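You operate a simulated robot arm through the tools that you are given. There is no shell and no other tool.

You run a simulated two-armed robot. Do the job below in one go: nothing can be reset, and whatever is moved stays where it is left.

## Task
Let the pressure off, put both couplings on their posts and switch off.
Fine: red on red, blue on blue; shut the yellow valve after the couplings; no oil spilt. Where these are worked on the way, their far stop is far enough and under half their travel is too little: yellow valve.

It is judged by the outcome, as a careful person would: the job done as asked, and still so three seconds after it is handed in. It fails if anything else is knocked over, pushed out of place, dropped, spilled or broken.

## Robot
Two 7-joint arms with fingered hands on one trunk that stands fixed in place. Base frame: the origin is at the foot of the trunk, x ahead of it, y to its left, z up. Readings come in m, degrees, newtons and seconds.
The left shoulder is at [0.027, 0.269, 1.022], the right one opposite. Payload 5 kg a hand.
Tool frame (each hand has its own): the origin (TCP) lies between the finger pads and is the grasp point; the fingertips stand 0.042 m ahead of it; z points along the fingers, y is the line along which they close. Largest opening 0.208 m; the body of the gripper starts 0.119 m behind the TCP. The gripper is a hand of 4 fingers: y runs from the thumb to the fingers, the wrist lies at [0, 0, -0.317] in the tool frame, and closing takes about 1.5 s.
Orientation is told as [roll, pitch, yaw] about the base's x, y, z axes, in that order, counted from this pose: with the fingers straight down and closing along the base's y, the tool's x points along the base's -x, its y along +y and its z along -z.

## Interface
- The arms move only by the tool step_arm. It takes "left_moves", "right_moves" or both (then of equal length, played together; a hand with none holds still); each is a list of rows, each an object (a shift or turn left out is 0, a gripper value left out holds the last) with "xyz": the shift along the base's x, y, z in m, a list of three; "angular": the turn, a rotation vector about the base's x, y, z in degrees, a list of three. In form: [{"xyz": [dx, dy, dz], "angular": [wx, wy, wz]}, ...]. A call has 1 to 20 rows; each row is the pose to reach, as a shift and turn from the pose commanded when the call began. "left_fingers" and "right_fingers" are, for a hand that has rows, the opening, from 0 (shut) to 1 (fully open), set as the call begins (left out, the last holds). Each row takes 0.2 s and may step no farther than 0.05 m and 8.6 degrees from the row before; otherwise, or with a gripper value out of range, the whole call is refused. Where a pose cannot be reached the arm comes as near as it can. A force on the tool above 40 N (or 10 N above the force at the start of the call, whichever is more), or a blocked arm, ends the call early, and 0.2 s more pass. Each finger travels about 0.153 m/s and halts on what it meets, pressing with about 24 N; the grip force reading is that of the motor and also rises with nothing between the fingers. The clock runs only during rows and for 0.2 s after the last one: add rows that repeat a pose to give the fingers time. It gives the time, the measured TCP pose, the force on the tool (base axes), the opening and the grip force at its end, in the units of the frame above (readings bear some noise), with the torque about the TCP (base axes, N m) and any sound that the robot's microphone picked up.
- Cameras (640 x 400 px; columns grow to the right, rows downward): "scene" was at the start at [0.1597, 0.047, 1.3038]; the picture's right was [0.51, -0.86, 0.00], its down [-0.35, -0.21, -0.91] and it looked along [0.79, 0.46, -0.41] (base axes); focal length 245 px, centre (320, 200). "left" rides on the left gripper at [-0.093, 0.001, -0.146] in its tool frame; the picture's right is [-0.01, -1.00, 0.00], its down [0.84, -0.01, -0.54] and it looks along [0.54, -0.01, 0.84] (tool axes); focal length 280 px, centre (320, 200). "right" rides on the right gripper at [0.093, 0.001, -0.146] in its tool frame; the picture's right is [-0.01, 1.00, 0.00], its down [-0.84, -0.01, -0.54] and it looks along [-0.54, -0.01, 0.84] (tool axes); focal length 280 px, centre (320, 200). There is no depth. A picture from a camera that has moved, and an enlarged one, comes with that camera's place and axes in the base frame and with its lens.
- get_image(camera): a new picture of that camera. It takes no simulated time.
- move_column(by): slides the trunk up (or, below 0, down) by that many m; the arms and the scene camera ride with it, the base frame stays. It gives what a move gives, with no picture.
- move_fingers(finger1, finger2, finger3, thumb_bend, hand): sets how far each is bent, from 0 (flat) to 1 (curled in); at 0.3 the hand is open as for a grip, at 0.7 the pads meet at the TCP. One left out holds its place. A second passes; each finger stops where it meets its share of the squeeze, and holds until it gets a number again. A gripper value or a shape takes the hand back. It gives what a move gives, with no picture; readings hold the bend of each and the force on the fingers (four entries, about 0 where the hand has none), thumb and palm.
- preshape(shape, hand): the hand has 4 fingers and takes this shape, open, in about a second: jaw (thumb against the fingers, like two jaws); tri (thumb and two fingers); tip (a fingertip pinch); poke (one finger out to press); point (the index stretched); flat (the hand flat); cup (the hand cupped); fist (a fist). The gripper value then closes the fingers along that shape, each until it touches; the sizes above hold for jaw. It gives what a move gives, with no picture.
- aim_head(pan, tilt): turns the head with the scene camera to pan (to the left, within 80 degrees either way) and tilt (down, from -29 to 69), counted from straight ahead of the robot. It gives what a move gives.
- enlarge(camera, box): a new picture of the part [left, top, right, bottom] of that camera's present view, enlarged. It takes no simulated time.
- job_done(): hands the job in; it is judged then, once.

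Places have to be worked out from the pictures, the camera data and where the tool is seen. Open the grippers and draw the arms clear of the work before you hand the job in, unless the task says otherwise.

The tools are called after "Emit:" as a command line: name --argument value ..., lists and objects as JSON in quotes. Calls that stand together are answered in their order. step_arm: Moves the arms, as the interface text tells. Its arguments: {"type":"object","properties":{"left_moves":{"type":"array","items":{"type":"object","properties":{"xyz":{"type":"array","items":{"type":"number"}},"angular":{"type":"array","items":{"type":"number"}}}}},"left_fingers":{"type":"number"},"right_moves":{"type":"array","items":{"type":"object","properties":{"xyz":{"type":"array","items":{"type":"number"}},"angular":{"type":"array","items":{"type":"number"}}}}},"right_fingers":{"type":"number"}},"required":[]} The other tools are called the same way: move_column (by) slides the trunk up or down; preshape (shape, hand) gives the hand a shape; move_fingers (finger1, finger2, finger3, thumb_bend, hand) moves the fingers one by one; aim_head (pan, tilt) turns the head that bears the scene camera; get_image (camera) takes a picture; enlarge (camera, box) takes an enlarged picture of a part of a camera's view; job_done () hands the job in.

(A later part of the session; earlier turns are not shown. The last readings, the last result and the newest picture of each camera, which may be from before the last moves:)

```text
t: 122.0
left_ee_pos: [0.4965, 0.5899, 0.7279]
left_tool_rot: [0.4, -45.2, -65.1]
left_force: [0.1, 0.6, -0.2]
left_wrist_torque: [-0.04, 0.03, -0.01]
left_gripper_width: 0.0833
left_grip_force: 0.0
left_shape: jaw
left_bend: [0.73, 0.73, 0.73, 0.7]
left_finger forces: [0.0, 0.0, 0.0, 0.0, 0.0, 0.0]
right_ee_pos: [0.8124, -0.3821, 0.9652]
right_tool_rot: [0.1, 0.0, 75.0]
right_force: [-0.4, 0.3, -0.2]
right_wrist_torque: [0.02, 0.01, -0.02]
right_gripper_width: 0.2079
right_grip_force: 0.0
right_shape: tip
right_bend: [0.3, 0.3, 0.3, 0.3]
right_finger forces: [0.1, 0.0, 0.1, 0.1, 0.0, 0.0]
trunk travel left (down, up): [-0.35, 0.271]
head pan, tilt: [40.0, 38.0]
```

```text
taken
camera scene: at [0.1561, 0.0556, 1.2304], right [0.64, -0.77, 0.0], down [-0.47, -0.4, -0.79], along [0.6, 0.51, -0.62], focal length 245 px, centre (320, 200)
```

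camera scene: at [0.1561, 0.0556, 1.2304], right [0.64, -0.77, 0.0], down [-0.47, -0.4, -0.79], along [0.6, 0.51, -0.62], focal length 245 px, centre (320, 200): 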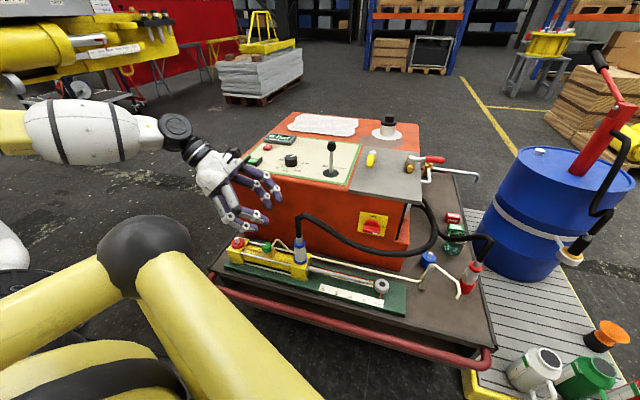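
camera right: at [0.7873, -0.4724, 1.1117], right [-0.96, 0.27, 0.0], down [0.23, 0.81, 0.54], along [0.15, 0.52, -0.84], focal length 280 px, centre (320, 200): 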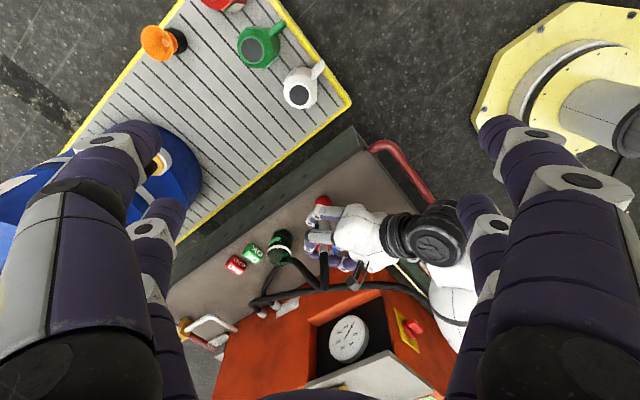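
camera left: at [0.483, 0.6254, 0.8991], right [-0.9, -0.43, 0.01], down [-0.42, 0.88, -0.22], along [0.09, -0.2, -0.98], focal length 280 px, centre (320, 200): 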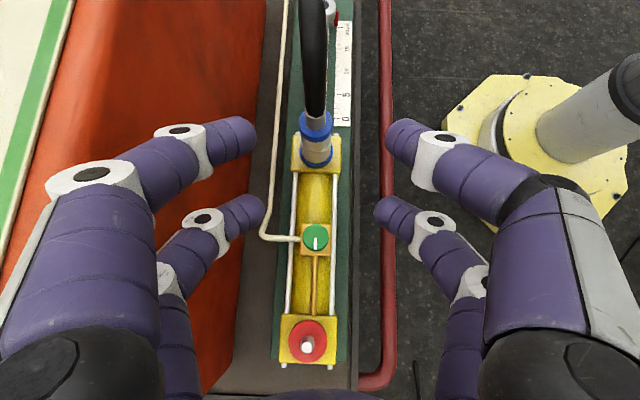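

Emit:
enlarge --camera "left" --box '[250, 60, 390, 200]'

Emit:
enlarge --camera "scene" --box '[220, 200, 400, 310]'

```text
2.86 times, centred on (320, 130) of left
camera zoom: at [0.483, 0.6254, 0.8991], right [-0.9, -0.43, 0.01], down [-0.42, 0.88, -0.22], along [0.09, -0.2, -0.98], focal length 801 px, centre (320, 400)
```

zoom: 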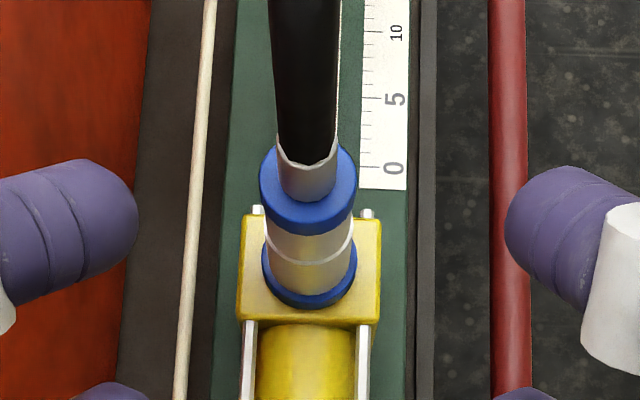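

```text
3.56 times, centred on (310, 255) of scene
camera zoom: at [0.1561, 0.0556, 1.2304], right [0.64, -0.77, 0.0], down [-0.47, -0.4, -0.79], along [0.6, 0.51, -0.62], focal length 872 px, centre (356, 4)
```

zoom: 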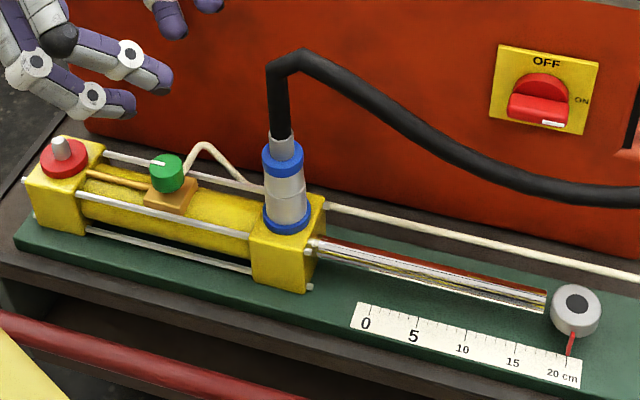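

Blue coupling axis estimated at about (0.551, 0.483). I advance about two thirds of the way along the approach line and recheck.

Emit:
step_arm --left_moves '[{"xyz": [0.009, -0.0175, -0.0235]}, {"xyz": [0.018, -0.035, -0.047]}, {"xyz": [0.027, -0.0525, -0.0705]}, {"xyz": [0.036, -0.07, -0.094]}, {"xyz": [0.036, -0.07, -0.094]}]'

Emit:
get_image --camera "left"

Emit:
enlarge --camera "scene" --box '[220, 190, 380, 290]'

```text
t: 123.2
left_ee_pos: [0.5328, 0.5195, 0.6331]
left_tool_rot: [0.4, -45.2, -65.2]
left_force: [0.2, 1.1, -0.4]
left_wrist_torque: [-0.04, 0.02, -0.03]
left_gripper_width: 0.0828
left_grip_force: 0.0
left_shape: jaw
left_bend: [0.73, 0.73, 0.73, 0.7]
left_finger forces: [0.1, 0.1, 0.0, 0.0, 0.0, 0.0]
right_ee_pos: [0.8132, -0.3811, 0.9646]
right_tool_rot: [0.1, 0.0, 75.1]
right_force: [0.2, 0.5, 0.4]
right_wrist_torque: [-0.01, 0.03, 0.03]
right_gripper_width: 0.2081
right_grip_force: 0.0
right_shape: tip
right_bend: [0.3, 0.3, 0.3, 0.3]
right_finger forces: [0.0, 0.0, 0.1, 0.0, 0.1, 0.1]
trunk travel left (down, up): [-0.35, 0.271]
head pan, tilt: [40.0, 38.0]
```

```text
taken
camera left: at [0.5193, 0.555, 0.8031], right [-0.9, -0.43, 0.01], down [-0.42, 0.88, -0.22], along [0.09, -0.2, -0.98], focal length 280 px, centre (320, 200)
```

left: 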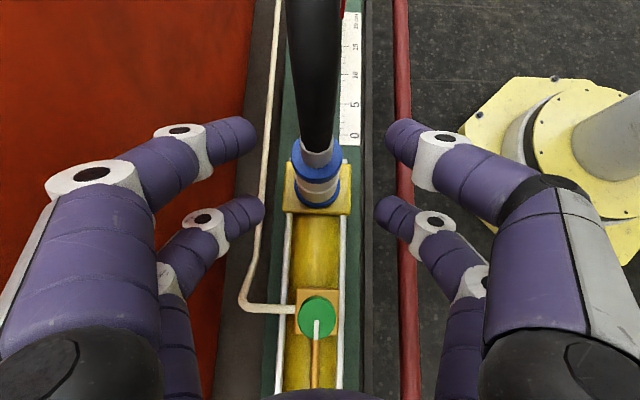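

```text
4.00 times, centred on (300, 240) of scene
camera zoom: at [0.1563, 0.0557, 1.2304], right [0.64, -0.77, 0.0], down [-0.47, -0.4, -0.79], along [0.6, 0.51, -0.62], focal length 981 px, centre (400, 40)
```

zoom: 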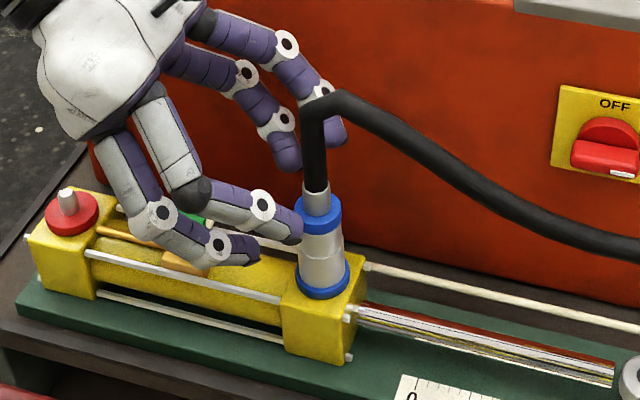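

Well centred. I finish the approach to (0.552, 0.483, 0.577).

Emit:
step_arm --left_moves '[{"xyz": [0.0048, -0.0091, -0.014]}, {"xyz": [0.0096, -0.0182, -0.028]}, {"xyz": [0.0144, -0.0273, -0.042]}, {"xyz": [0.0192, -0.0365, -0.056]}, {"xyz": [0.0192, -0.0365, -0.056]}]'

Emit:
get_image --camera "left"

Emit:
enlarge --camera "scene" --box '[220, 190, 380, 290]'

```text
t: 124.4
left_ee_pos: [0.5517, 0.4825, 0.5794]
left_tool_rot: [0.4, -45.1, -65.1]
left_force: [0.0, 0.1, -0.4]
left_wrist_torque: [-0.03, 0.0, -0.05]
left_gripper_width: 0.083
left_grip_force: 0.1
left_shape: jaw
left_bend: [0.73, 0.73, 0.73, 0.7]
left_finger forces: [0.0, 0.0, 0.0, 0.0, 0.0, 0.1]
right_ee_pos: [0.8127, -0.3814, 0.9652]
right_tool_rot: [0.2, 0.0, 75.1]
right_force: [-0.3, 0.2, -0.3]
right_wrist_torque: [-0.01, 0.07, -0.02]
right_gripper_width: 0.2082
right_grip_force: 0.0
right_shape: tip
right_bend: [0.3, 0.3, 0.3, 0.3]
right_finger forces: [0.0, 0.1, 0.0, 0.1, 0.1, 0.0]
trunk travel left (down, up): [-0.35, 0.271]
head pan, tilt: [40.0, 38.0]
```

```text
taken
camera left: at [0.5388, 0.5172, 0.7493], right [-0.9, -0.43, 0.01], down [-0.42, 0.88, -0.22], along [0.09, -0.2, -0.98], focal length 280 px, centre (320, 200)
```

left: 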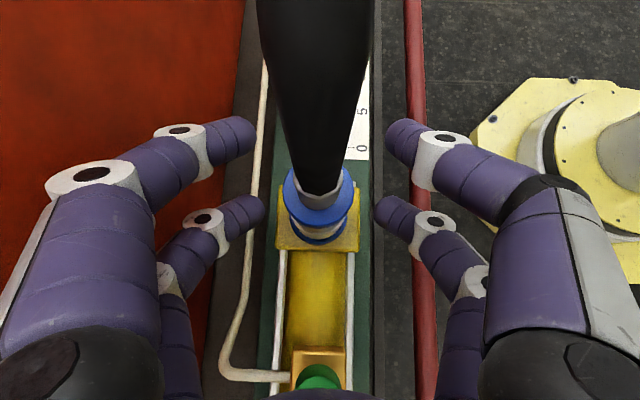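

```text
4.00 times, centred on (300, 240) of scene
camera zoom: at [0.1563, 0.0557, 1.2303], right [0.64, -0.77, 0.0], down [-0.47, -0.4, -0.79], along [0.6, 0.51, -0.62], focal length 981 px, centre (400, 40)
```

zoom: 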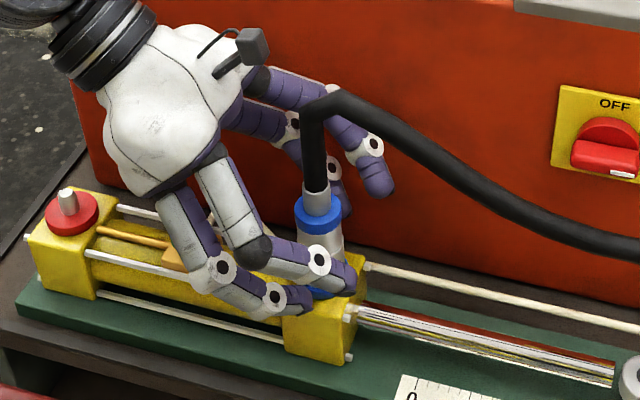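

In place. I close the left hand on the blue coupling.

Emit:
step_arm --left_moves '[{"xyz": [0, 0, 0]}, {"xyz": [0, 0, 0]}, {"xyz": [0, 0, 0]}, {"xyz": [0, 0, 0]}, {"xyz": [0, 0, 0]}, {"xyz": [0, 0, 0]}]' --left_fingers 0

Emit:
get_image --camera "left"

```text
t: 125.8
left_ee_pos: [0.5524, 0.4815, 0.5795]
left_tool_rot: [0.4, -45.2, -65.1]
left_force: [-0.3, 0.3, -1.1]
left_wrist_torque: [-0.03, 0.01, -0.02]
left_gripper_width: 0.0028
left_grip_force: 23.9
left_shape: jaw
left_bend: [0.7, 0.73, 0.73, 0.7]
left_finger forces: [0.0, 19.2, 20.4, 0.1, 0.2, 0.1]
right_ee_pos: [0.8123, -0.3818, 0.9642]
right_tool_rot: [0.2, -0.1, 75.0]
right_force: [0.6, 0.1, 0.3]
right_wrist_torque: [0.01, -0.01, 0.0]
right_gripper_width: 0.2078
right_grip_force: 0.0
right_shape: tip
right_bend: [0.3, 0.3, 0.3, 0.3]
right_finger forces: [0.1, 0.0, 0.0, 0.0, 0.0, 0.0]
trunk travel left (down, up): [-0.35, 0.271]
head pan, tilt: [40.0, 38.0]
```

```text
taken
camera left: at [0.5386, 0.5172, 0.7493], right [-0.9, -0.43, 0.01], down [-0.42, 0.88, -0.22], along [0.09, -0.2, -0.98], focal length 280 px, centre (320, 200)
```

left: 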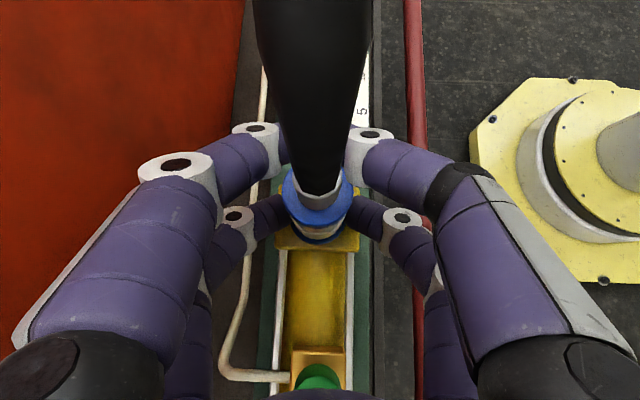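

Grip forces about 20 N. I take a reference zoom of the seated coupling, then pull it up 4 cm.

Emit:
enlarge --camera "left" --box '[260, 160, 380, 300]'

Emit:
step_arm --left_moves '[{"xyz": [0, 0, 0.006]}, {"xyz": [0, 0, 0.012]}, {"xyz": [0, 0, 0.018]}, {"xyz": [0, 0, 0.026]}, {"xyz": [0, 0, 0.034]}, {"xyz": [0, 0, 0.044]}, {"xyz": [0, 0, 0.044]}]'

Emit:
enlarge --camera "left" --box '[260, 160, 380, 300]'

Emit:
enlarge --camera "scene" --box '[220, 190, 380, 290]'

```text
2.86 times, centred on (320, 230) of left
camera zoom: at [0.5386, 0.5172, 0.7493], right [-0.9, -0.43, 0.01], down [-0.42, 0.88, -0.22], along [0.09, -0.2, -0.98], focal length 801 px, centre (320, 114)
```

zoom: 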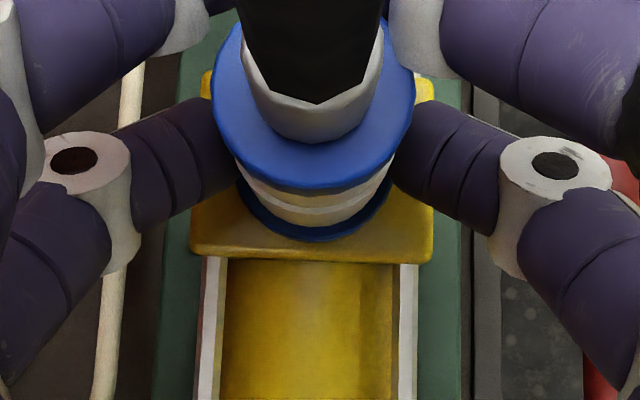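

```text
t: 127.4
left_ee_pos: [0.5526, 0.483, 0.622]
left_tool_rot: [0.4, -45.1, -65.1]
left_force: [0.6, -0.3, -3.6]
left_wrist_torque: [0.0, 0.01, 0.0]
left_gripper_width: 0.0033
left_grip_force: 24.1
left_shape: jaw
left_bend: [0.7, 0.73, 0.73, 0.7]
left_finger forces: [0.0, 19.1, 20.3, 0.0, 0.2, 0.0]
right_ee_pos: [0.8123, -0.3815, 0.9643]
right_tool_rot: [0.2, 0.0, 75.0]
right_force: [-0.4, 0.2, 0.8]
right_wrist_torque: [-0.01, -0.03, 0.0]
right_gripper_width: 0.2078
right_grip_force: 0.0
right_shape: tip
right_bend: [0.3, 0.3, 0.3, 0.3]
right_finger forces: [0.0, 0.1, 0.0, 0.0, 0.0, 0.1]
trunk travel left (down, up): [-0.35, 0.271]
head pan, tilt: [40.0, 38.0]
```

```text
2.86 times, centred on (320, 230) of left
camera zoom: at [0.5383, 0.5184, 0.7931], right [-0.9, -0.43, 0.01], down [-0.42, 0.88, -0.22], along [0.09, -0.2, -0.98], focal length 801 px, centre (320, 114)
```

zoom: 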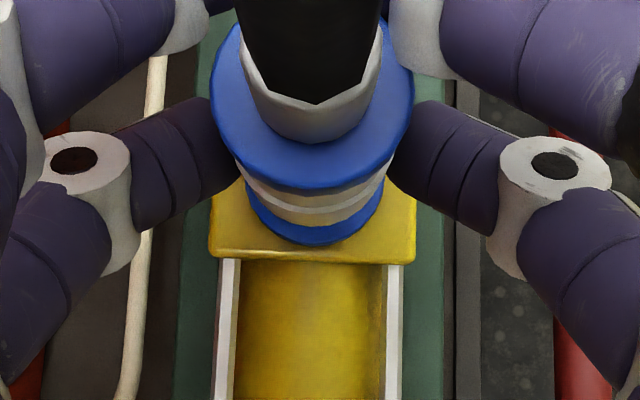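

```text
4.00 times, centred on (300, 240) of scene
camera zoom: at [0.1562, 0.0556, 1.2303], right [0.64, -0.77, 0.0], down [-0.47, -0.4, -0.79], along [0.6, 0.51, -0.62], focal length 981 px, centre (400, 40)
```

zoom: 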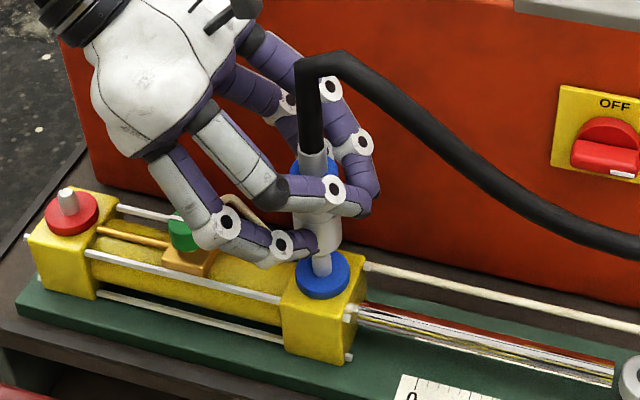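

The blue coupling is off its port too. I lift it and carry it along the same safe path toward the posts.

Emit:
step_arm --left_moves '[{"xyz": [0, 0, 0.04]}, {"xyz": [0, 0, 0.08]}, {"xyz": [0, 0, 0.12]}, {"xyz": [0, 0, 0.16]}, {"xyz": [0, 0, 0.2]}, {"xyz": [0, 0, 0.238]}, {"xyz": [0.0133, -0.0323, 0.242]}, {"xyz": [0.0267, -0.0647, 0.246]}, {"xyz": [0.04, -0.097, 0.25]}, {"xyz": [0.0655, -0.128, 0.255], "angular": [0, 0, 3]}, {"xyz": [0.091, -0.1592, 0.255], "angular": [0, 0, 6]}, {"xyz": [0.1165, -0.1905, 0.255], "angular": [0, 0, 9]}, {"xyz": [0.142, -0.2217, 0.255], "angular": [0, 0, 12]}, {"xyz": [0.1674, -0.253, 0.255], "angular": [0, 0, 15]}, {"xyz": [0.1924, -0.2855, 0.255], "angular": [0, 0, 21]}, {"xyz": [0.2174, -0.318, 0.255], "angular": [0, 0, 27.5]}, {"xyz": [0.2424, -0.3505, 0.255], "angular": [0, 0, 33.5]}, {"xyz": [0.2674, -0.383, 0.255], "angular": [0, 0, 40]}, {"xyz": [0.2674, -0.383, 0.255], "angular": [0, 0, 40]}]'

Emit:
aim_head --pan 15 --tilt 36

Emit:
get_image --camera "left"

Emit:
get_image --camera "scene"

Emit:
get_image --camera "right"

```text
t: 131.4
left_ee_pos: [0.8182, 0.1019, 0.8768]
left_tool_rot: [0.4, -45.1, -24.9]
left_force: [0.7, 1.0, -2.7]
left_wrist_torque: [0.0, 0.0, -0.02]
left_gripper_width: 0.0034
left_grip_force: 23.8
left_shape: jaw
left_bend: [0.7, 0.73, 0.73, 0.7]
left_finger forces: [0.0, 19.5, 20.3, 0.0, 0.2, 0.0]
right_ee_pos: [0.8139, -0.3802, 0.9653]
right_tool_rot: [0.2, 0.0, 75.2]
right_force: [0.2, -0.2, -1.1]
right_wrist_torque: [0.0, 0.03, -0.02]
right_gripper_width: 0.208
right_grip_force: 0.0
right_shape: tip
right_bend: [0.3, 0.3, 0.3, 0.3]
right_finger forces: [0.0, 0.1, 0.1, 0.0, 0.1, 0.0]
trunk travel left (down, up): [-0.35, 0.271]
head pan, tilt: [40.0, 38.0]
```

```text
t: 132.3
left_ee_pos: [0.8189, 0.1014, 0.8759]
left_tool_rot: [0.5, -45.1, -25.0]
left_force: [0.0, 0.4, -3.5]
left_wrist_torque: [-0.04, 0.03, -0.01]
left_gripper_width: 0.0033
left_grip_force: 24.4
left_shape: jaw
left_bend: [0.7, 0.73, 0.73, 0.7]
left_finger forces: [0.1, 19.5, 20.5, 0.0, 0.2, 0.0]
right_ee_pos: [0.8127, -0.3809, 0.9645]
right_tool_rot: [0.1, 0.0, 75.0]
right_force: [0.1, -0.5, 0.6]
right_wrist_torque: [-0.06, 0.02, 0.0]
right_gripper_width: 0.2079
right_grip_force: 0.1
right_shape: tip
right_bend: [0.3, 0.3, 0.3, 0.3]
right_finger forces: [0.0, 0.1, 0.0, 0.1, 0.0, 0.0]
trunk travel left (down, up): [-0.35, 0.271]
head pan, tilt: [15.0, 36.0]
```

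```text
taken
camera left: at [0.7866, 0.1188, 1.0479], right [-0.41, -0.91, 0.01], down [-0.89, 0.4, -0.22], along [0.2, -0.09, -0.98], focal length 280 px, centre (320, 200)
```

left: 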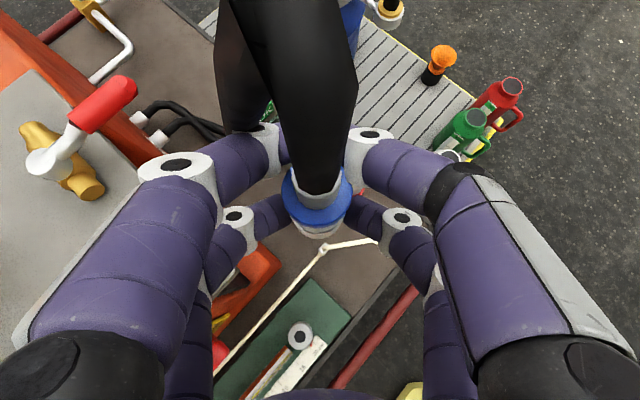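

```text
taken
camera scene: at [0.1746, 0.0228, 1.2333], right [0.26, -0.97, 0.0], down [-0.57, -0.15, -0.81], along [0.78, 0.21, -0.59], focal length 245 px, centre (320, 200)
```

scene: 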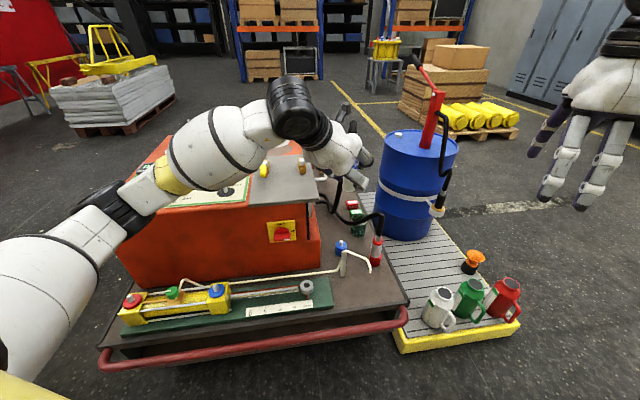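

```text
taken
camera right: at [0.7871, -0.4724, 1.1115], right [-0.96, 0.27, 0.0], down [0.23, 0.81, 0.54], along [0.15, 0.52, -0.84], focal length 280 px, centre (320, 200)
```

right: 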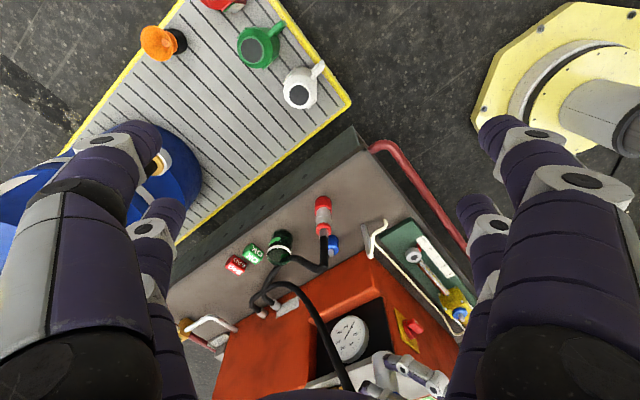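

All clear. I turn the heading to +14 deg and go above the blue post at z 0.74 for a look.

Emit:
step_arm --left_moves '[{"xyz": [0.02, 0.002, 0], "angular": [0, 0, 7.8]}, {"xyz": [0.04, 0.006, 0], "angular": [0, 0, 15.6]}, {"xyz": [0.06, 0.012, -0.01], "angular": [0, 0, 23.4]}, {"xyz": [0.08, 0.02, -0.03], "angular": [0, 0, 31.2]}, {"xyz": [0.096, 0.0266, -0.06], "angular": [0, 0, 39]}, {"xyz": [0.1, 0.0276, -0.1], "angular": [0, 0, 39]}, {"xyz": [0.1, 0.0276, -0.135], "angular": [0, 0, 39]}, {"xyz": [0.1, 0.0276, -0.135], "angular": [0, 0, 39]}]'

Emit:
get_image --camera "left"

Emit:
enlarge --camera "left" --box '[260, 160, 380, 300]'

Emit:
enlarge --camera "right" --box '[250, 180, 430, 300]'

```text
t: 134.1
left_ee_pos: [0.9195, 0.1267, 0.7414]
left_tool_rot: [0.4, -45.2, 13.9]
left_force: [-0.8, -0.1, -3.2]
left_wrist_torque: [0.01, -0.01, 0.01]
left_gripper_width: 0.0031
left_grip_force: 23.5
left_shape: jaw
left_bend: [0.7, 0.73, 0.73, 0.7]
left_finger forces: [0.0, 19.4, 20.3, 0.1, 0.1, 0.1]
right_ee_pos: [0.8135, -0.3819, 0.9666]
right_tool_rot: [0.1, -0.1, 75.1]
right_force: [0.2, 0.9, -0.7]
right_wrist_torque: [0.01, 0.0, 0.0]
right_gripper_width: 0.208
right_grip_force: 0.0
right_shape: tip
right_bend: [0.3, 0.3, 0.3, 0.3]
right_finger forces: [0.1, 0.1, 0.0, 0.0, 0.1, 0.0]
trunk travel left (down, up): [-0.35, 0.271]
head pan, tilt: [15.0, 36.0]
```

```text
taken
camera left: at [0.8843, 0.1193, 0.9118], right [0.25, -0.97, 0.01], down [-0.94, -0.25, -0.22], along [0.21, 0.05, -0.98], focal length 280 px, centre (320, 200)
```

left: 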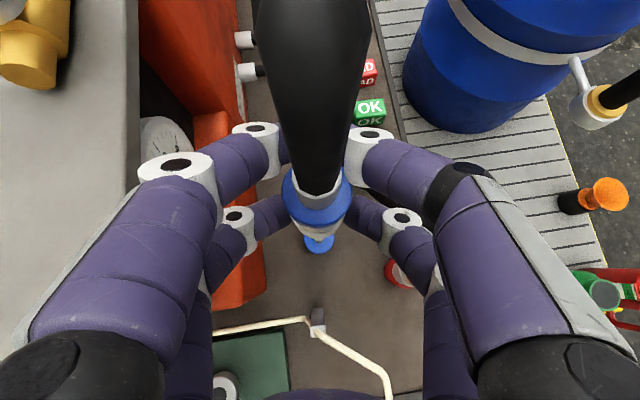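

```text
2.86 times, centred on (320, 230) of left
camera zoom: at [0.8843, 0.1193, 0.9118], right [0.25, -0.97, 0.01], down [-0.94, -0.25, -0.22], along [0.21, 0.05, -0.98], focal length 801 px, centre (320, 114)
```

zoom: 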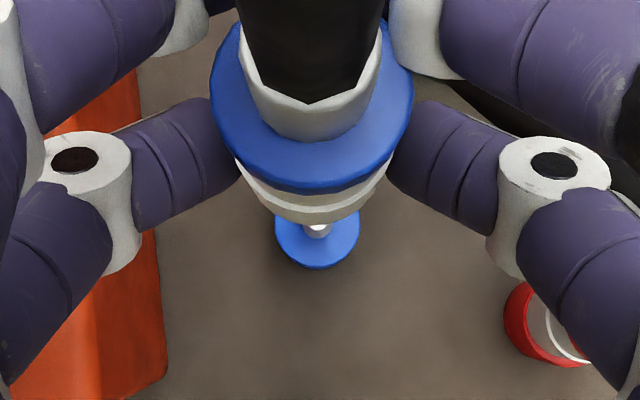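

```text
3.33 times, centred on (340, 240) of right
camera zoom: at [0.787, -0.4723, 1.1119], right [-0.96, 0.27, 0.0], down [0.23, 0.81, 0.54], along [0.15, 0.52, -0.84], focal length 935 px, centre (253, 67)
```

zoom: 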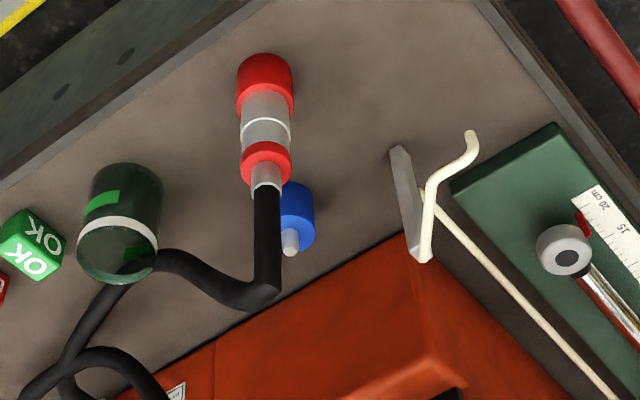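

The blue post is right under the coupling, aligned within about 2 mm. To keep more distance from the red coupling I turn the heading by -8 deg and descend to z 0.59.

Emit:
step_arm --left_moves '[{"xyz": [0, 0, -0.02], "angular": [0, 0, -4]}, {"xyz": [0, 0, -0.05], "angular": [0, 0, -8]}, {"xyz": [0, 0, -0.08], "angular": [0, 0, -8]}, {"xyz": [0, 0, -0.11], "angular": [0, 0, -8]}, {"xyz": [0, 0, -0.135], "angular": [0, 0, -8]}, {"xyz": [0, 0, -0.15], "angular": [0, 0, -8]}, {"xyz": [0, 0, -0.15], "angular": [0, 0, -8]}]'

Emit:
get_image --camera "left"

Emit:
enlarge --camera "left" --box '[260, 160, 380, 300]'

Emit:
enlarge --camera "right" --box '[250, 180, 430, 300]'

```text
t: 135.7
left_ee_pos: [0.9206, 0.128, 0.5942]
left_tool_rot: [0.4, -45.1, 5.9]
left_force: [0.0, -0.1, -3.5]
left_wrist_torque: [0.01, -0.01, 0.01]
left_gripper_width: 0.0033
left_grip_force: 23.7
left_shape: jaw
left_bend: [0.7, 0.73, 0.73, 0.7]
left_finger forces: [0.1, 19.4, 20.2, 0.0, 0.1, 0.0]
right_ee_pos: [0.8129, -0.3819, 0.9654]
right_tool_rot: [0.0, -0.1, 74.9]
right_force: [0.8, -0.7, -0.4]
right_wrist_torque: [0.0, 0.02, 0.01]
right_gripper_width: 0.2079
right_grip_force: 0.1
right_shape: tip
right_bend: [0.3, 0.3, 0.3, 0.3]
right_finger forces: [0.1, 0.0, 0.0, 0.0, 0.0, 0.1]
trunk travel left (down, up): [-0.35, 0.271]
head pan, tilt: [15.0, 36.0]
```

```text
taken
camera left: at [0.8847, 0.1249, 0.7642], right [0.12, -0.99, 0.01], down [-0.97, -0.12, -0.22], along [0.22, 0.02, -0.98], focal length 280 px, centre (320, 200)
```

left: 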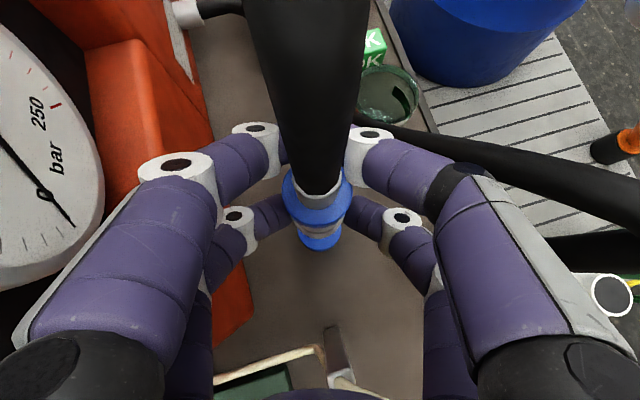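

```text
2.86 times, centred on (320, 230) of left
camera zoom: at [0.8847, 0.1249, 0.7642], right [0.12, -0.99, 0.01], down [-0.97, -0.12, -0.22], along [0.22, 0.02, -0.98], focal length 801 px, centre (320, 114)
```

zoom: 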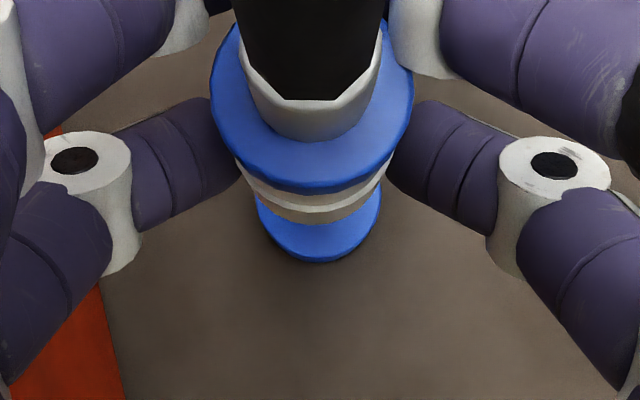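

```text
3.33 times, centred on (340, 240) of right
camera zoom: at [0.787, -0.4724, 1.1117], right [-0.96, 0.27, 0.0], down [0.23, 0.81, 0.54], along [0.15, 0.52, -0.84], focal length 935 px, centre (253, 67)
```

zoom: 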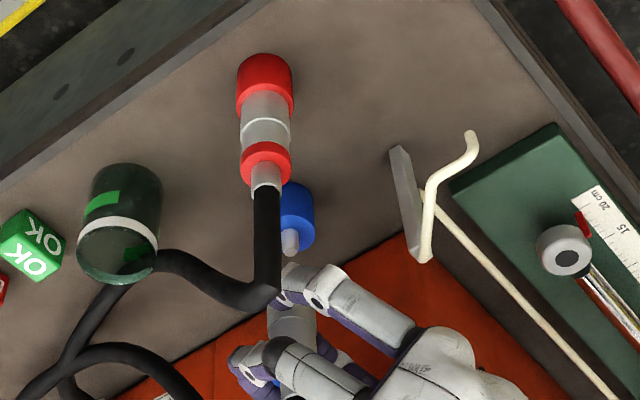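

Alignment holds in both views. I lower slowly onto the blue nipple, watching the force.

Emit:
step_arm --left_moves '[{"xyz": [0.0, -0.001, -0.015]}, {"xyz": [0.0, -0.001, -0.03]}, {"xyz": [0.0, -0.001, -0.042]}, {"xyz": [0.0, -0.001, -0.05]}, {"xyz": [0.0, -0.001, -0.057]}, {"xyz": [0.0, -0.001, -0.064]}, {"xyz": [0.0, -0.001, -0.07]}]'

Emit:
enlarge --camera "left" --box '[260, 160, 380, 300]'

Emit:
enlarge --camera "right" --box '[250, 180, 430, 300]'

```text
t: 137.3
left_ee_pos: [0.9195, 0.1254, 0.5224]
left_tool_rot: [0.2, -45.1, 5.8]
left_force: [4.6, -10.7, -0.1]
left_wrist_torque: [0.34, 0.26, 0.29]
left_gripper_width: 0.0029
left_grip_force: 23.9
left_shape: jaw
left_bend: [0.7, 0.73, 0.73, 0.7]
left_finger forces: [0.1, 34.4, 23.5, 0.0, 0.5, 0.1]
right_ee_pos: [0.8128, -0.3824, 0.9635]
right_tool_rot: [0.1, 0.0, 75.0]
right_force: [-0.2, 0.1, 0.1]
right_wrist_torque: [-0.01, -0.05, 0.01]
right_gripper_width: 0.2079
right_grip_force: 0.1
right_shape: tip
right_bend: [0.3, 0.3, 0.3, 0.3]
right_finger forces: [0.0, 0.0, 0.0, 0.1, 0.0, 0.0]
trunk travel left (down, up): [-0.35, 0.271]
head pan, tilt: [15.0, 36.0]
```

```text
2.86 times, centred on (320, 230) of left
camera zoom: at [0.8838, 0.1227, 0.6929], right [0.12, -0.99, 0.01], down [-0.97, -0.11, -0.22], along [0.22, 0.02, -0.98], focal length 801 px, centre (320, 114)
```

zoom: 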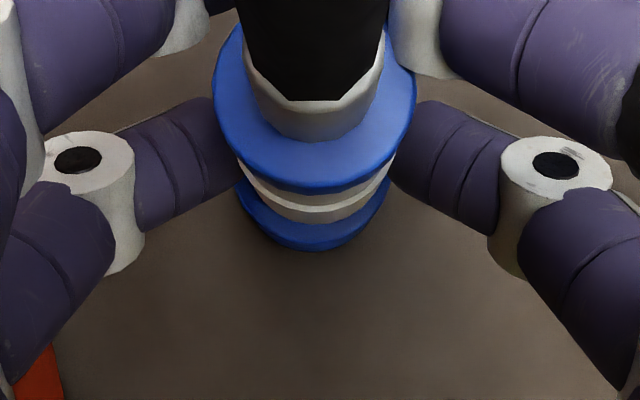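

```text
3.33 times, centred on (340, 240) of right
camera zoom: at [0.7869, -0.4729, 1.1114], right [-0.96, 0.27, 0.0], down [0.23, 0.81, 0.54], along [0.15, 0.52, -0.84], focal length 935 px, centre (253, 67)
```

zoom: 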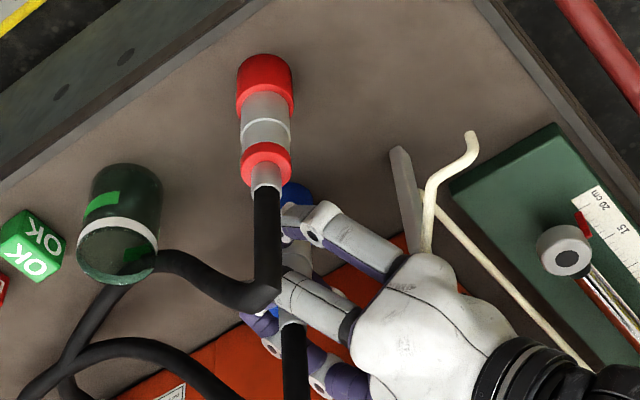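

A sideways force of about 11 N appeared, pushing the hand toward -y; maybe the left fingers touch the pack's side. I look at the full picture before going on.

Emit:
get_image --camera "left"

Emit:
enlarge --camera "scene" --box '[280, 150, 460, 290]'

Emit:
enlarge --camera "left" --box '[0, 100, 330, 400]'

```text
taken
camera left: at [0.8838, 0.1227, 0.6929], right [0.12, -0.99, 0.01], down [-0.97, -0.11, -0.22], along [0.22, 0.02, -0.98], focal length 280 px, centre (320, 200)
```

left: 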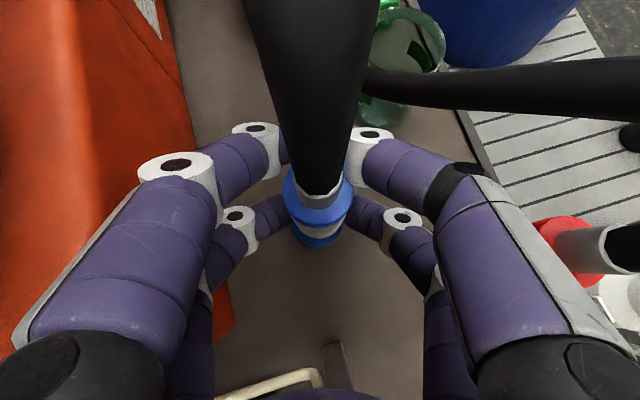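

```text
2.86 times, centred on (370, 220) of scene
camera zoom: at [0.1747, 0.0224, 1.2333], right [0.26, -0.97, 0.0], down [-0.57, -0.15, -0.81], along [0.78, 0.21, -0.59], focal length 701 px, centre (177, 143)
```

zoom: 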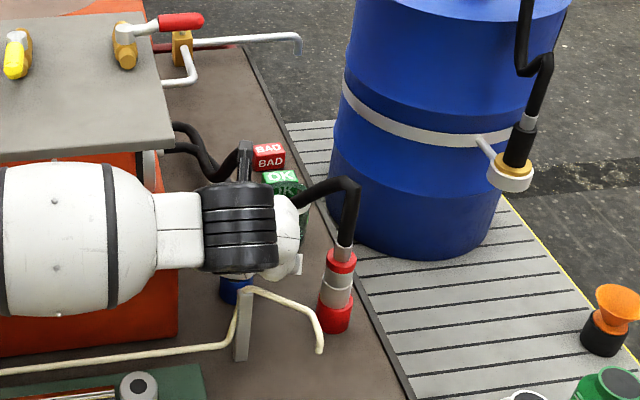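

```text
1.33 times, centred on (165, 250) of left
camera zoom: at [0.8838, 0.1227, 0.6929], right [0.12, -0.99, 0.01], down [-0.97, -0.11, -0.22], along [0.22, 0.02, -0.98], focal length 374 px, centre (527, 133)
```

zoom: 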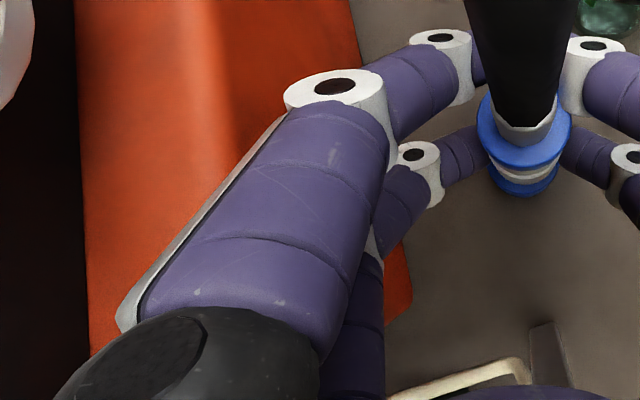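

The palm's left corner is touching the pack's front-right edge. I raise 4 cm, turn the heading back to +14 deg (which clears the pack and still clears the red coupling), and check.

Emit:
step_arm --left_moves '[{"xyz": [0, -0.001, 0.01], "angular": [0, 0, 2]}, {"xyz": [0, -0.001, 0.025], "angular": [0, 0, 4]}, {"xyz": [0, 0, 0.04], "angular": [0, 0, 6]}, {"xyz": [0, 0, 0.04], "angular": [0, 0, 8.5]}, {"xyz": [0, 0, 0.04], "angular": [0, 0, 8.5]}]'

Emit:
get_image --camera "left"

Emit:
enlarge --camera "left" --box '[260, 160, 380, 300]'

Emit:
enlarge --camera "right" --box '[250, 180, 430, 300]'

```text
t: 138.5
left_ee_pos: [0.9188, 0.1285, 0.5621]
left_tool_rot: [0.4, -45.0, 14.4]
left_force: [-0.1, 0.3, -3.8]
left_wrist_torque: [0.02, 0.03, 0.01]
left_gripper_width: 0.0028
left_grip_force: 24.4
left_shape: jaw
left_bend: [0.7, 0.72, 0.73, 0.7]
left_finger forces: [0.0, 21.5, 22.0, 0.0, 0.2, 0.1]
right_ee_pos: [0.8123, -0.382, 0.9648]
right_tool_rot: [0.1, 0.0, 75.0]
right_force: [-0.9, -0.4, -0.5]
right_wrist_torque: [0.0, 0.01, -0.02]
right_gripper_width: 0.2077
right_grip_force: 0.1
right_shape: tip
right_bend: [0.3, 0.3, 0.3, 0.3]
right_finger forces: [0.0, 0.0, 0.0, 0.1, 0.0, 0.0]
trunk travel left (down, up): [-0.35, 0.271]
head pan, tilt: [15.0, 36.0]
```

```text
taken
camera left: at [0.8858, 0.119, 0.7332], right [0.26, -0.96, 0.01], down [-0.94, -0.26, -0.22], along [0.21, 0.05, -0.98], focal length 280 px, centre (320, 200)
```

left: 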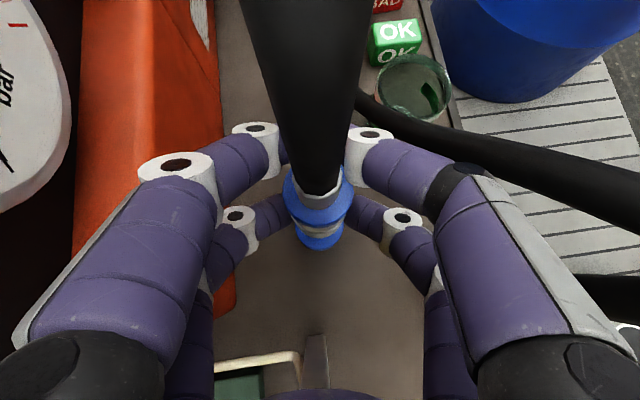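

```text
2.86 times, centred on (320, 230) of left
camera zoom: at [0.8858, 0.119, 0.7332], right [0.26, -0.96, 0.01], down [-0.94, -0.26, -0.22], along [0.21, 0.05, -0.98], focal length 801 px, centre (320, 114)
```

zoom: 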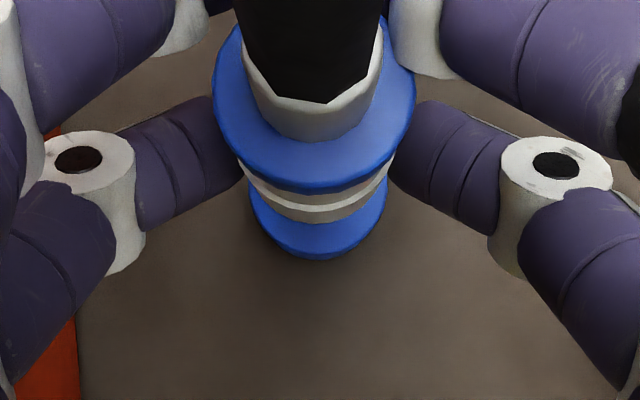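

```text
3.33 times, centred on (340, 240) of right
camera zoom: at [0.7872, -0.4723, 1.1115], right [-0.96, 0.27, 0.0], down [0.23, 0.81, 0.54], along [0.15, 0.52, -0.84], focal length 935 px, centre (253, 67)
```

zoom: 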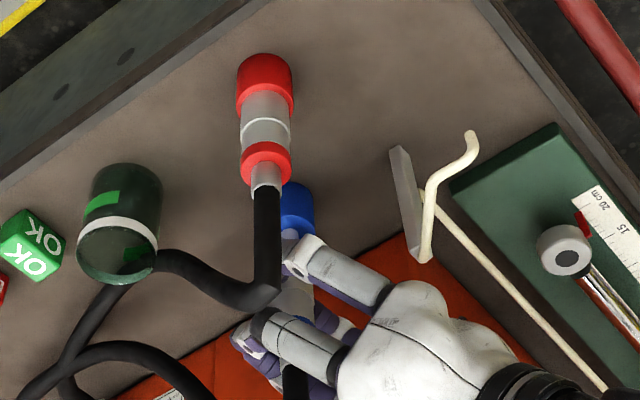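

Aligned again within 1–2 mm and force-free. I lower slowly once more.

Emit:
step_arm --left_moves '[{"xyz": [0.0, 0.0, -0.01]}, {"xyz": [0.0, 0.0, -0.02]}, {"xyz": [0.0, 0.0, -0.03]}, {"xyz": [0.0, 0.0, -0.036]}, {"xyz": [0.0, 0.0, -0.042]}]'

Emit:
enlarge --camera "left" --box '[260, 160, 380, 300]'

Emit:
get_image --camera "left"

```text
t: 139.7
left_ee_pos: [0.9212, 0.127, 0.5202]
left_tool_rot: [0.4, -45.2, 14.4]
left_force: [-0.2, -1.0, -3.4]
left_wrist_torque: [-0.03, -0.02, 0.03]
left_gripper_width: 0.0028
left_grip_force: 23.4
left_shape: jaw
left_bend: [0.7, 0.72, 0.73, 0.7]
left_finger forces: [0.0, 21.5, 22.0, 0.0, 0.4, 0.0]
right_ee_pos: [0.8131, -0.3826, 0.965]
right_tool_rot: [0.1, 0.0, 74.9]
right_force: [0.2, 0.4, 0.1]
right_wrist_torque: [-0.02, 0.0, 0.01]
right_gripper_width: 0.208
right_grip_force: 0.0
right_shape: tip
right_bend: [0.3, 0.3, 0.3, 0.3]
right_finger forces: [0.0, 0.0, 0.0, 0.0, 0.1, 0.1]
trunk travel left (down, up): [-0.35, 0.271]
head pan, tilt: [15.0, 36.0]
```

```text
2.86 times, centred on (320, 230) of left
camera zoom: at [0.8853, 0.1183, 0.6911], right [0.26, -0.96, 0.01], down [-0.94, -0.26, -0.22], along [0.21, 0.05, -0.98], focal length 801 px, centre (320, 114)
```

zoom: 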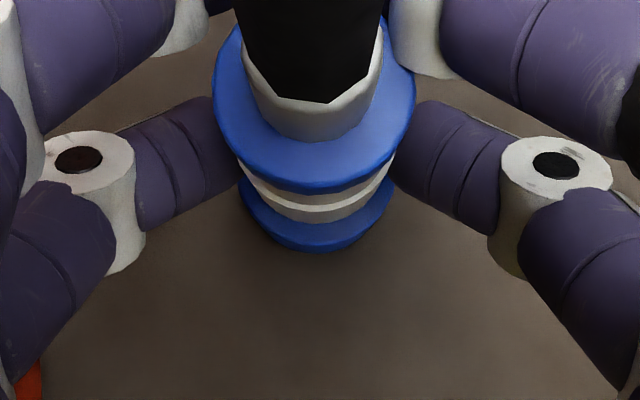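

```text
taken
camera left: at [0.8853, 0.1183, 0.6911], right [0.26, -0.96, 0.01], down [-0.94, -0.26, -0.22], along [0.21, 0.05, -0.98], focal length 280 px, centre (320, 200)
```

left: 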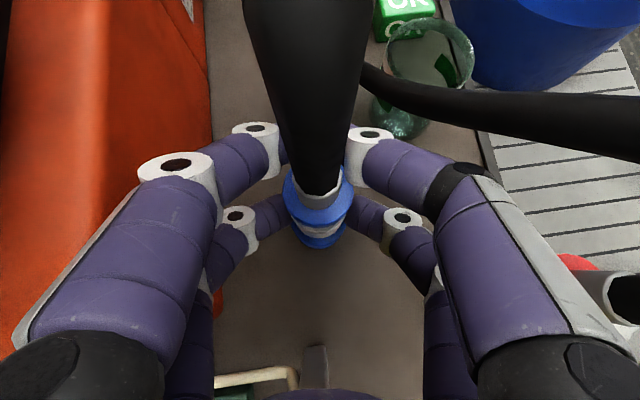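

No contact at z 0.520 and well aligned. I continue down in small steps to the seat.

Emit:
step_arm --left_moves '[{"xyz": [0.0, 0.0, -0.003]}, {"xyz": [0.0, 0.0, -0.006]}, {"xyz": [0.0, 0.0, -0.009]}, {"xyz": [0.0, 0.0, -0.011]}]'

Emit:
enlarge --camera "left" --box '[260, 160, 380, 300]'

```text
t: 140.7
left_ee_pos: [0.9214, 0.1263, 0.5146]
left_tool_rot: [0.2, -45.5, 14.5]
left_force: [1.1, 0.6, 26.3]
left_wrist_torque: [0.2, 0.01, 0.0]
left_gripper_width: 0.0038
left_grip_force: 23.7
left_shape: jaw
left_bend: [0.7, 0.73, 0.73, 0.7]
left_finger forces: [0.0, 24.8, 24.3, 0.0, 0.8, 0.0]
right_ee_pos: [0.811, -0.3818, 0.9647]
right_tool_rot: [0.0, -0.1, 75.0]
right_force: [-0.4, 0.3, -0.2]
right_wrist_torque: [0.02, -0.03, 0.0]
right_gripper_width: 0.2079
right_grip_force: 0.0
right_shape: tip
right_bend: [0.3, 0.3, 0.3, 0.3]
right_finger forces: [0.0, 0.0, 0.0, 0.1, 0.0, 0.0]
trunk travel left (down, up): [-0.35, 0.271]
head pan, tilt: [15.0, 36.0]
```

```text
2.86 times, centred on (320, 230) of left
camera zoom: at [0.8851, 0.1172, 0.6854], right [0.26, -0.96, 0.01], down [-0.94, -0.26, -0.22], along [0.22, 0.05, -0.97], focal length 801 px, centre (320, 114)
```

zoom: 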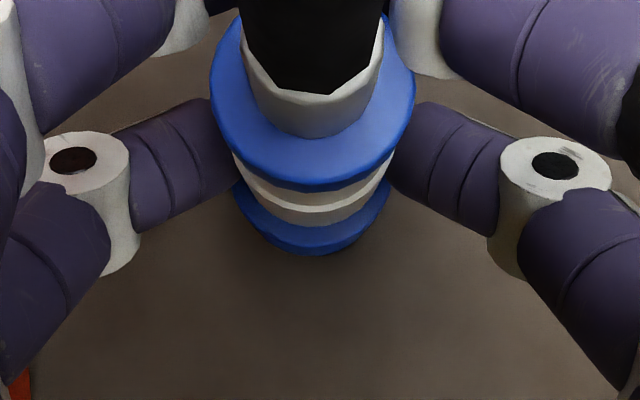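

26 N of vertical push with the post's apparent width equal to the seated reference: it's seated (same height difference as red). I unload slightly, then open.

Emit:
step_arm --left_moves '[{"xyz": [0.0, 0.0, 0.002]}, {"xyz": [0.0, 0.0, 0.0035]}, {"xyz": [0.0, 0.0, 0.0035]}]'

```text
t: 141.5
left_ee_pos: [0.9202, 0.1264, 0.5144]
left_tool_rot: [0.3, -45.3, 14.4]
left_force: [3.7, -1.6, 21.8]
left_wrist_torque: [0.01, -0.17, -0.02]
left_gripper_width: 0.0041
left_grip_force: 23.8
left_shape: jaw
left_bend: [0.7, 0.73, 0.73, 0.7]
left_finger forces: [0.1, 22.1, 24.8, 0.1, 0.7, 0.1]
right_ee_pos: [0.8111, -0.3832, 0.9668]
right_tool_rot: [0.0, -0.1, 75.0]
right_force: [0.7, -0.2, -0.1]
right_wrist_torque: [0.0, 0.01, 0.01]
right_gripper_width: 0.2079
right_grip_force: 0.1
right_shape: tip
right_bend: [0.3, 0.3, 0.3, 0.3]
right_finger forces: [0.0, 0.0, 0.0, 0.0, 0.0, 0.0]
trunk travel left (down, up): [-0.35, 0.271]
head pan, tilt: [15.0, 36.0]
```

Emit:
step_arm --left_moves '[{"xyz": [0.0007, -0.0003, 0.0015]}, {"xyz": [0.0012, -0.0005, 0.0025]}, {"xyz": [0.0012, -0.0005, 0.0025]}]'

```text
t: 142.3
left_ee_pos: [0.9201, 0.1248, 0.5157]
left_tool_rot: [0.4, -45.0, 14.2]
left_force: [-3.4, -2.1, 7.4]
left_wrist_torque: [-0.05, 0.12, 0.03]
left_gripper_width: 0.0038
left_grip_force: 24.2
left_shape: jaw
left_bend: [0.7, 0.73, 0.73, 0.7]
left_finger forces: [0.0, 23.8, 25.1, 0.1, 0.3, 0.1]
right_ee_pos: [0.8118, -0.3816, 0.9658]
right_tool_rot: [0.2, 0.1, 75.0]
right_force: [0.1, 0.6, 0.4]
right_wrist_torque: [-0.02, 0.01, -0.01]
right_gripper_width: 0.208
right_grip_force: 0.0
right_shape: tip
right_bend: [0.3, 0.3, 0.3, 0.3]
right_finger forces: [0.0, 0.0, 0.0, 0.0, 0.0, 0.1]
trunk travel left (down, up): [-0.35, 0.271]
head pan, tilt: [15.0, 36.0]
```

Nearly unloaded. I open the fingers just enough to release.

Emit:
step_arm --left_moves '[{"xyz": [0, 0, 0]}, {"xyz": [0, 0, 0]}, {"xyz": [0, 0, 0]}, {"xyz": [0, 0, 0]}, {"xyz": [0, 0, 0]}]' --left_fingers 0.36

Emit:
get_image --camera "left"

Emit:
enlarge --camera "right" --box '[250, 180, 430, 300]'

```text
t: 143.5
left_ee_pos: [0.9204, 0.1245, 0.517]
left_tool_rot: [0.4, -45.1, 14.3]
left_force: [1.8, -17.2, -4.0]
left_wrist_torque: [-0.07, -0.3, 1.21]
left_gripper_width: 0.0717
left_grip_force: 0.0
left_shape: jaw
left_bend: [0.73, 0.74, 0.74, 0.7]
left_finger forces: [0.1, 16.3, 0.1, 0.0, 0.0, 0.1]
right_ee_pos: [0.812, -0.3835, 0.964]
right_tool_rot: [0.1, -0.1, 74.9]
right_force: [-0.4, 0.0, 0.6]
right_wrist_torque: [-0.01, -0.02, -0.01]
right_gripper_width: 0.208
right_grip_force: 0.2
right_shape: tip
right_bend: [0.3, 0.3, 0.3, 0.3]
right_finger forces: [0.1, 0.0, 0.0, 0.0, 0.0, 0.1]
trunk travel left (down, up): [-0.35, 0.271]
head pan, tilt: [15.0, 36.0]
```

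```text
taken
camera left: at [0.8863, 0.116, 0.6874], right [0.26, -0.97, 0.01], down [-0.94, -0.26, -0.22], along [0.21, 0.05, -0.98], focal length 280 px, centre (320, 200)
```

left: 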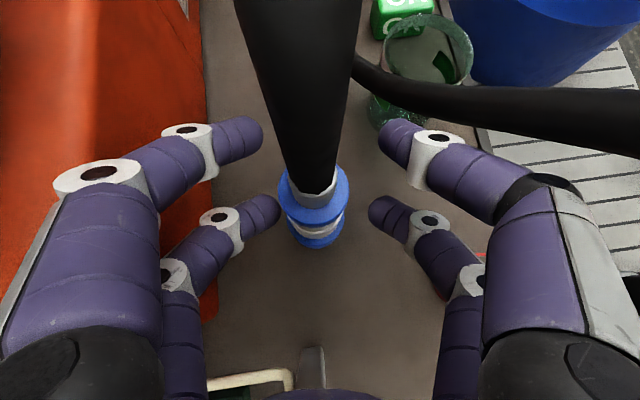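

```text
3.33 times, centred on (340, 240) of right
camera zoom: at [0.7869, -0.4731, 1.1113], right [-0.96, 0.27, 0.0], down [0.23, 0.81, 0.54], along [0.15, 0.52, -0.84], focal length 935 px, centre (253, 67)
```

zoom: 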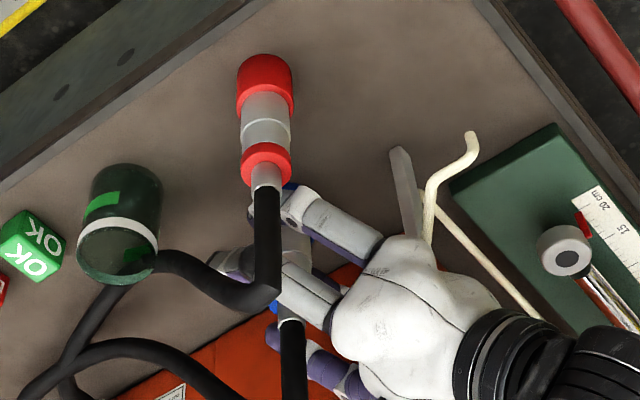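

Released and standing, but a left knuckle presses on the pack side (about 17 N). I zoom in to plan a clean withdrawal.

Emit:
enlarge --camera "left" --box '[230, 120, 410, 260]'

Emit:
enlarge --camera "left" --box '[40, 100, 240, 330]'

```text
2.86 times, centred on (320, 190) of left
camera zoom: at [0.8863, 0.116, 0.6874], right [0.26, -0.97, 0.01], down [-0.94, -0.26, -0.22], along [0.21, 0.05, -0.98], focal length 801 px, centre (320, 229)
```

zoom: 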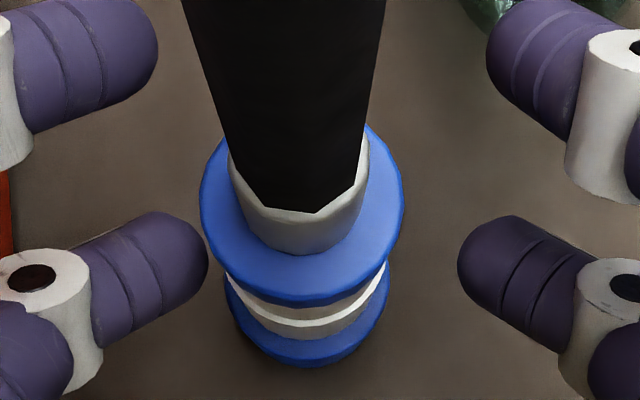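

```text
1.74 times, centred on (140, 215) of left
camera zoom: at [0.8863, 0.116, 0.6874], right [0.26, -0.97, 0.01], down [-0.94, -0.26, -0.22], along [0.21, 0.05, -0.98], focal length 488 px, centre (633, 174)
```

zoom: 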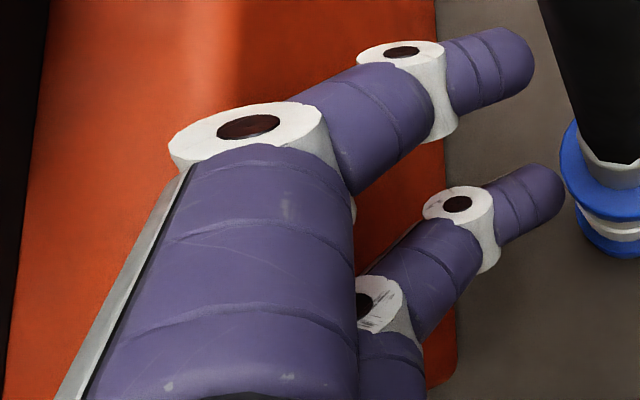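

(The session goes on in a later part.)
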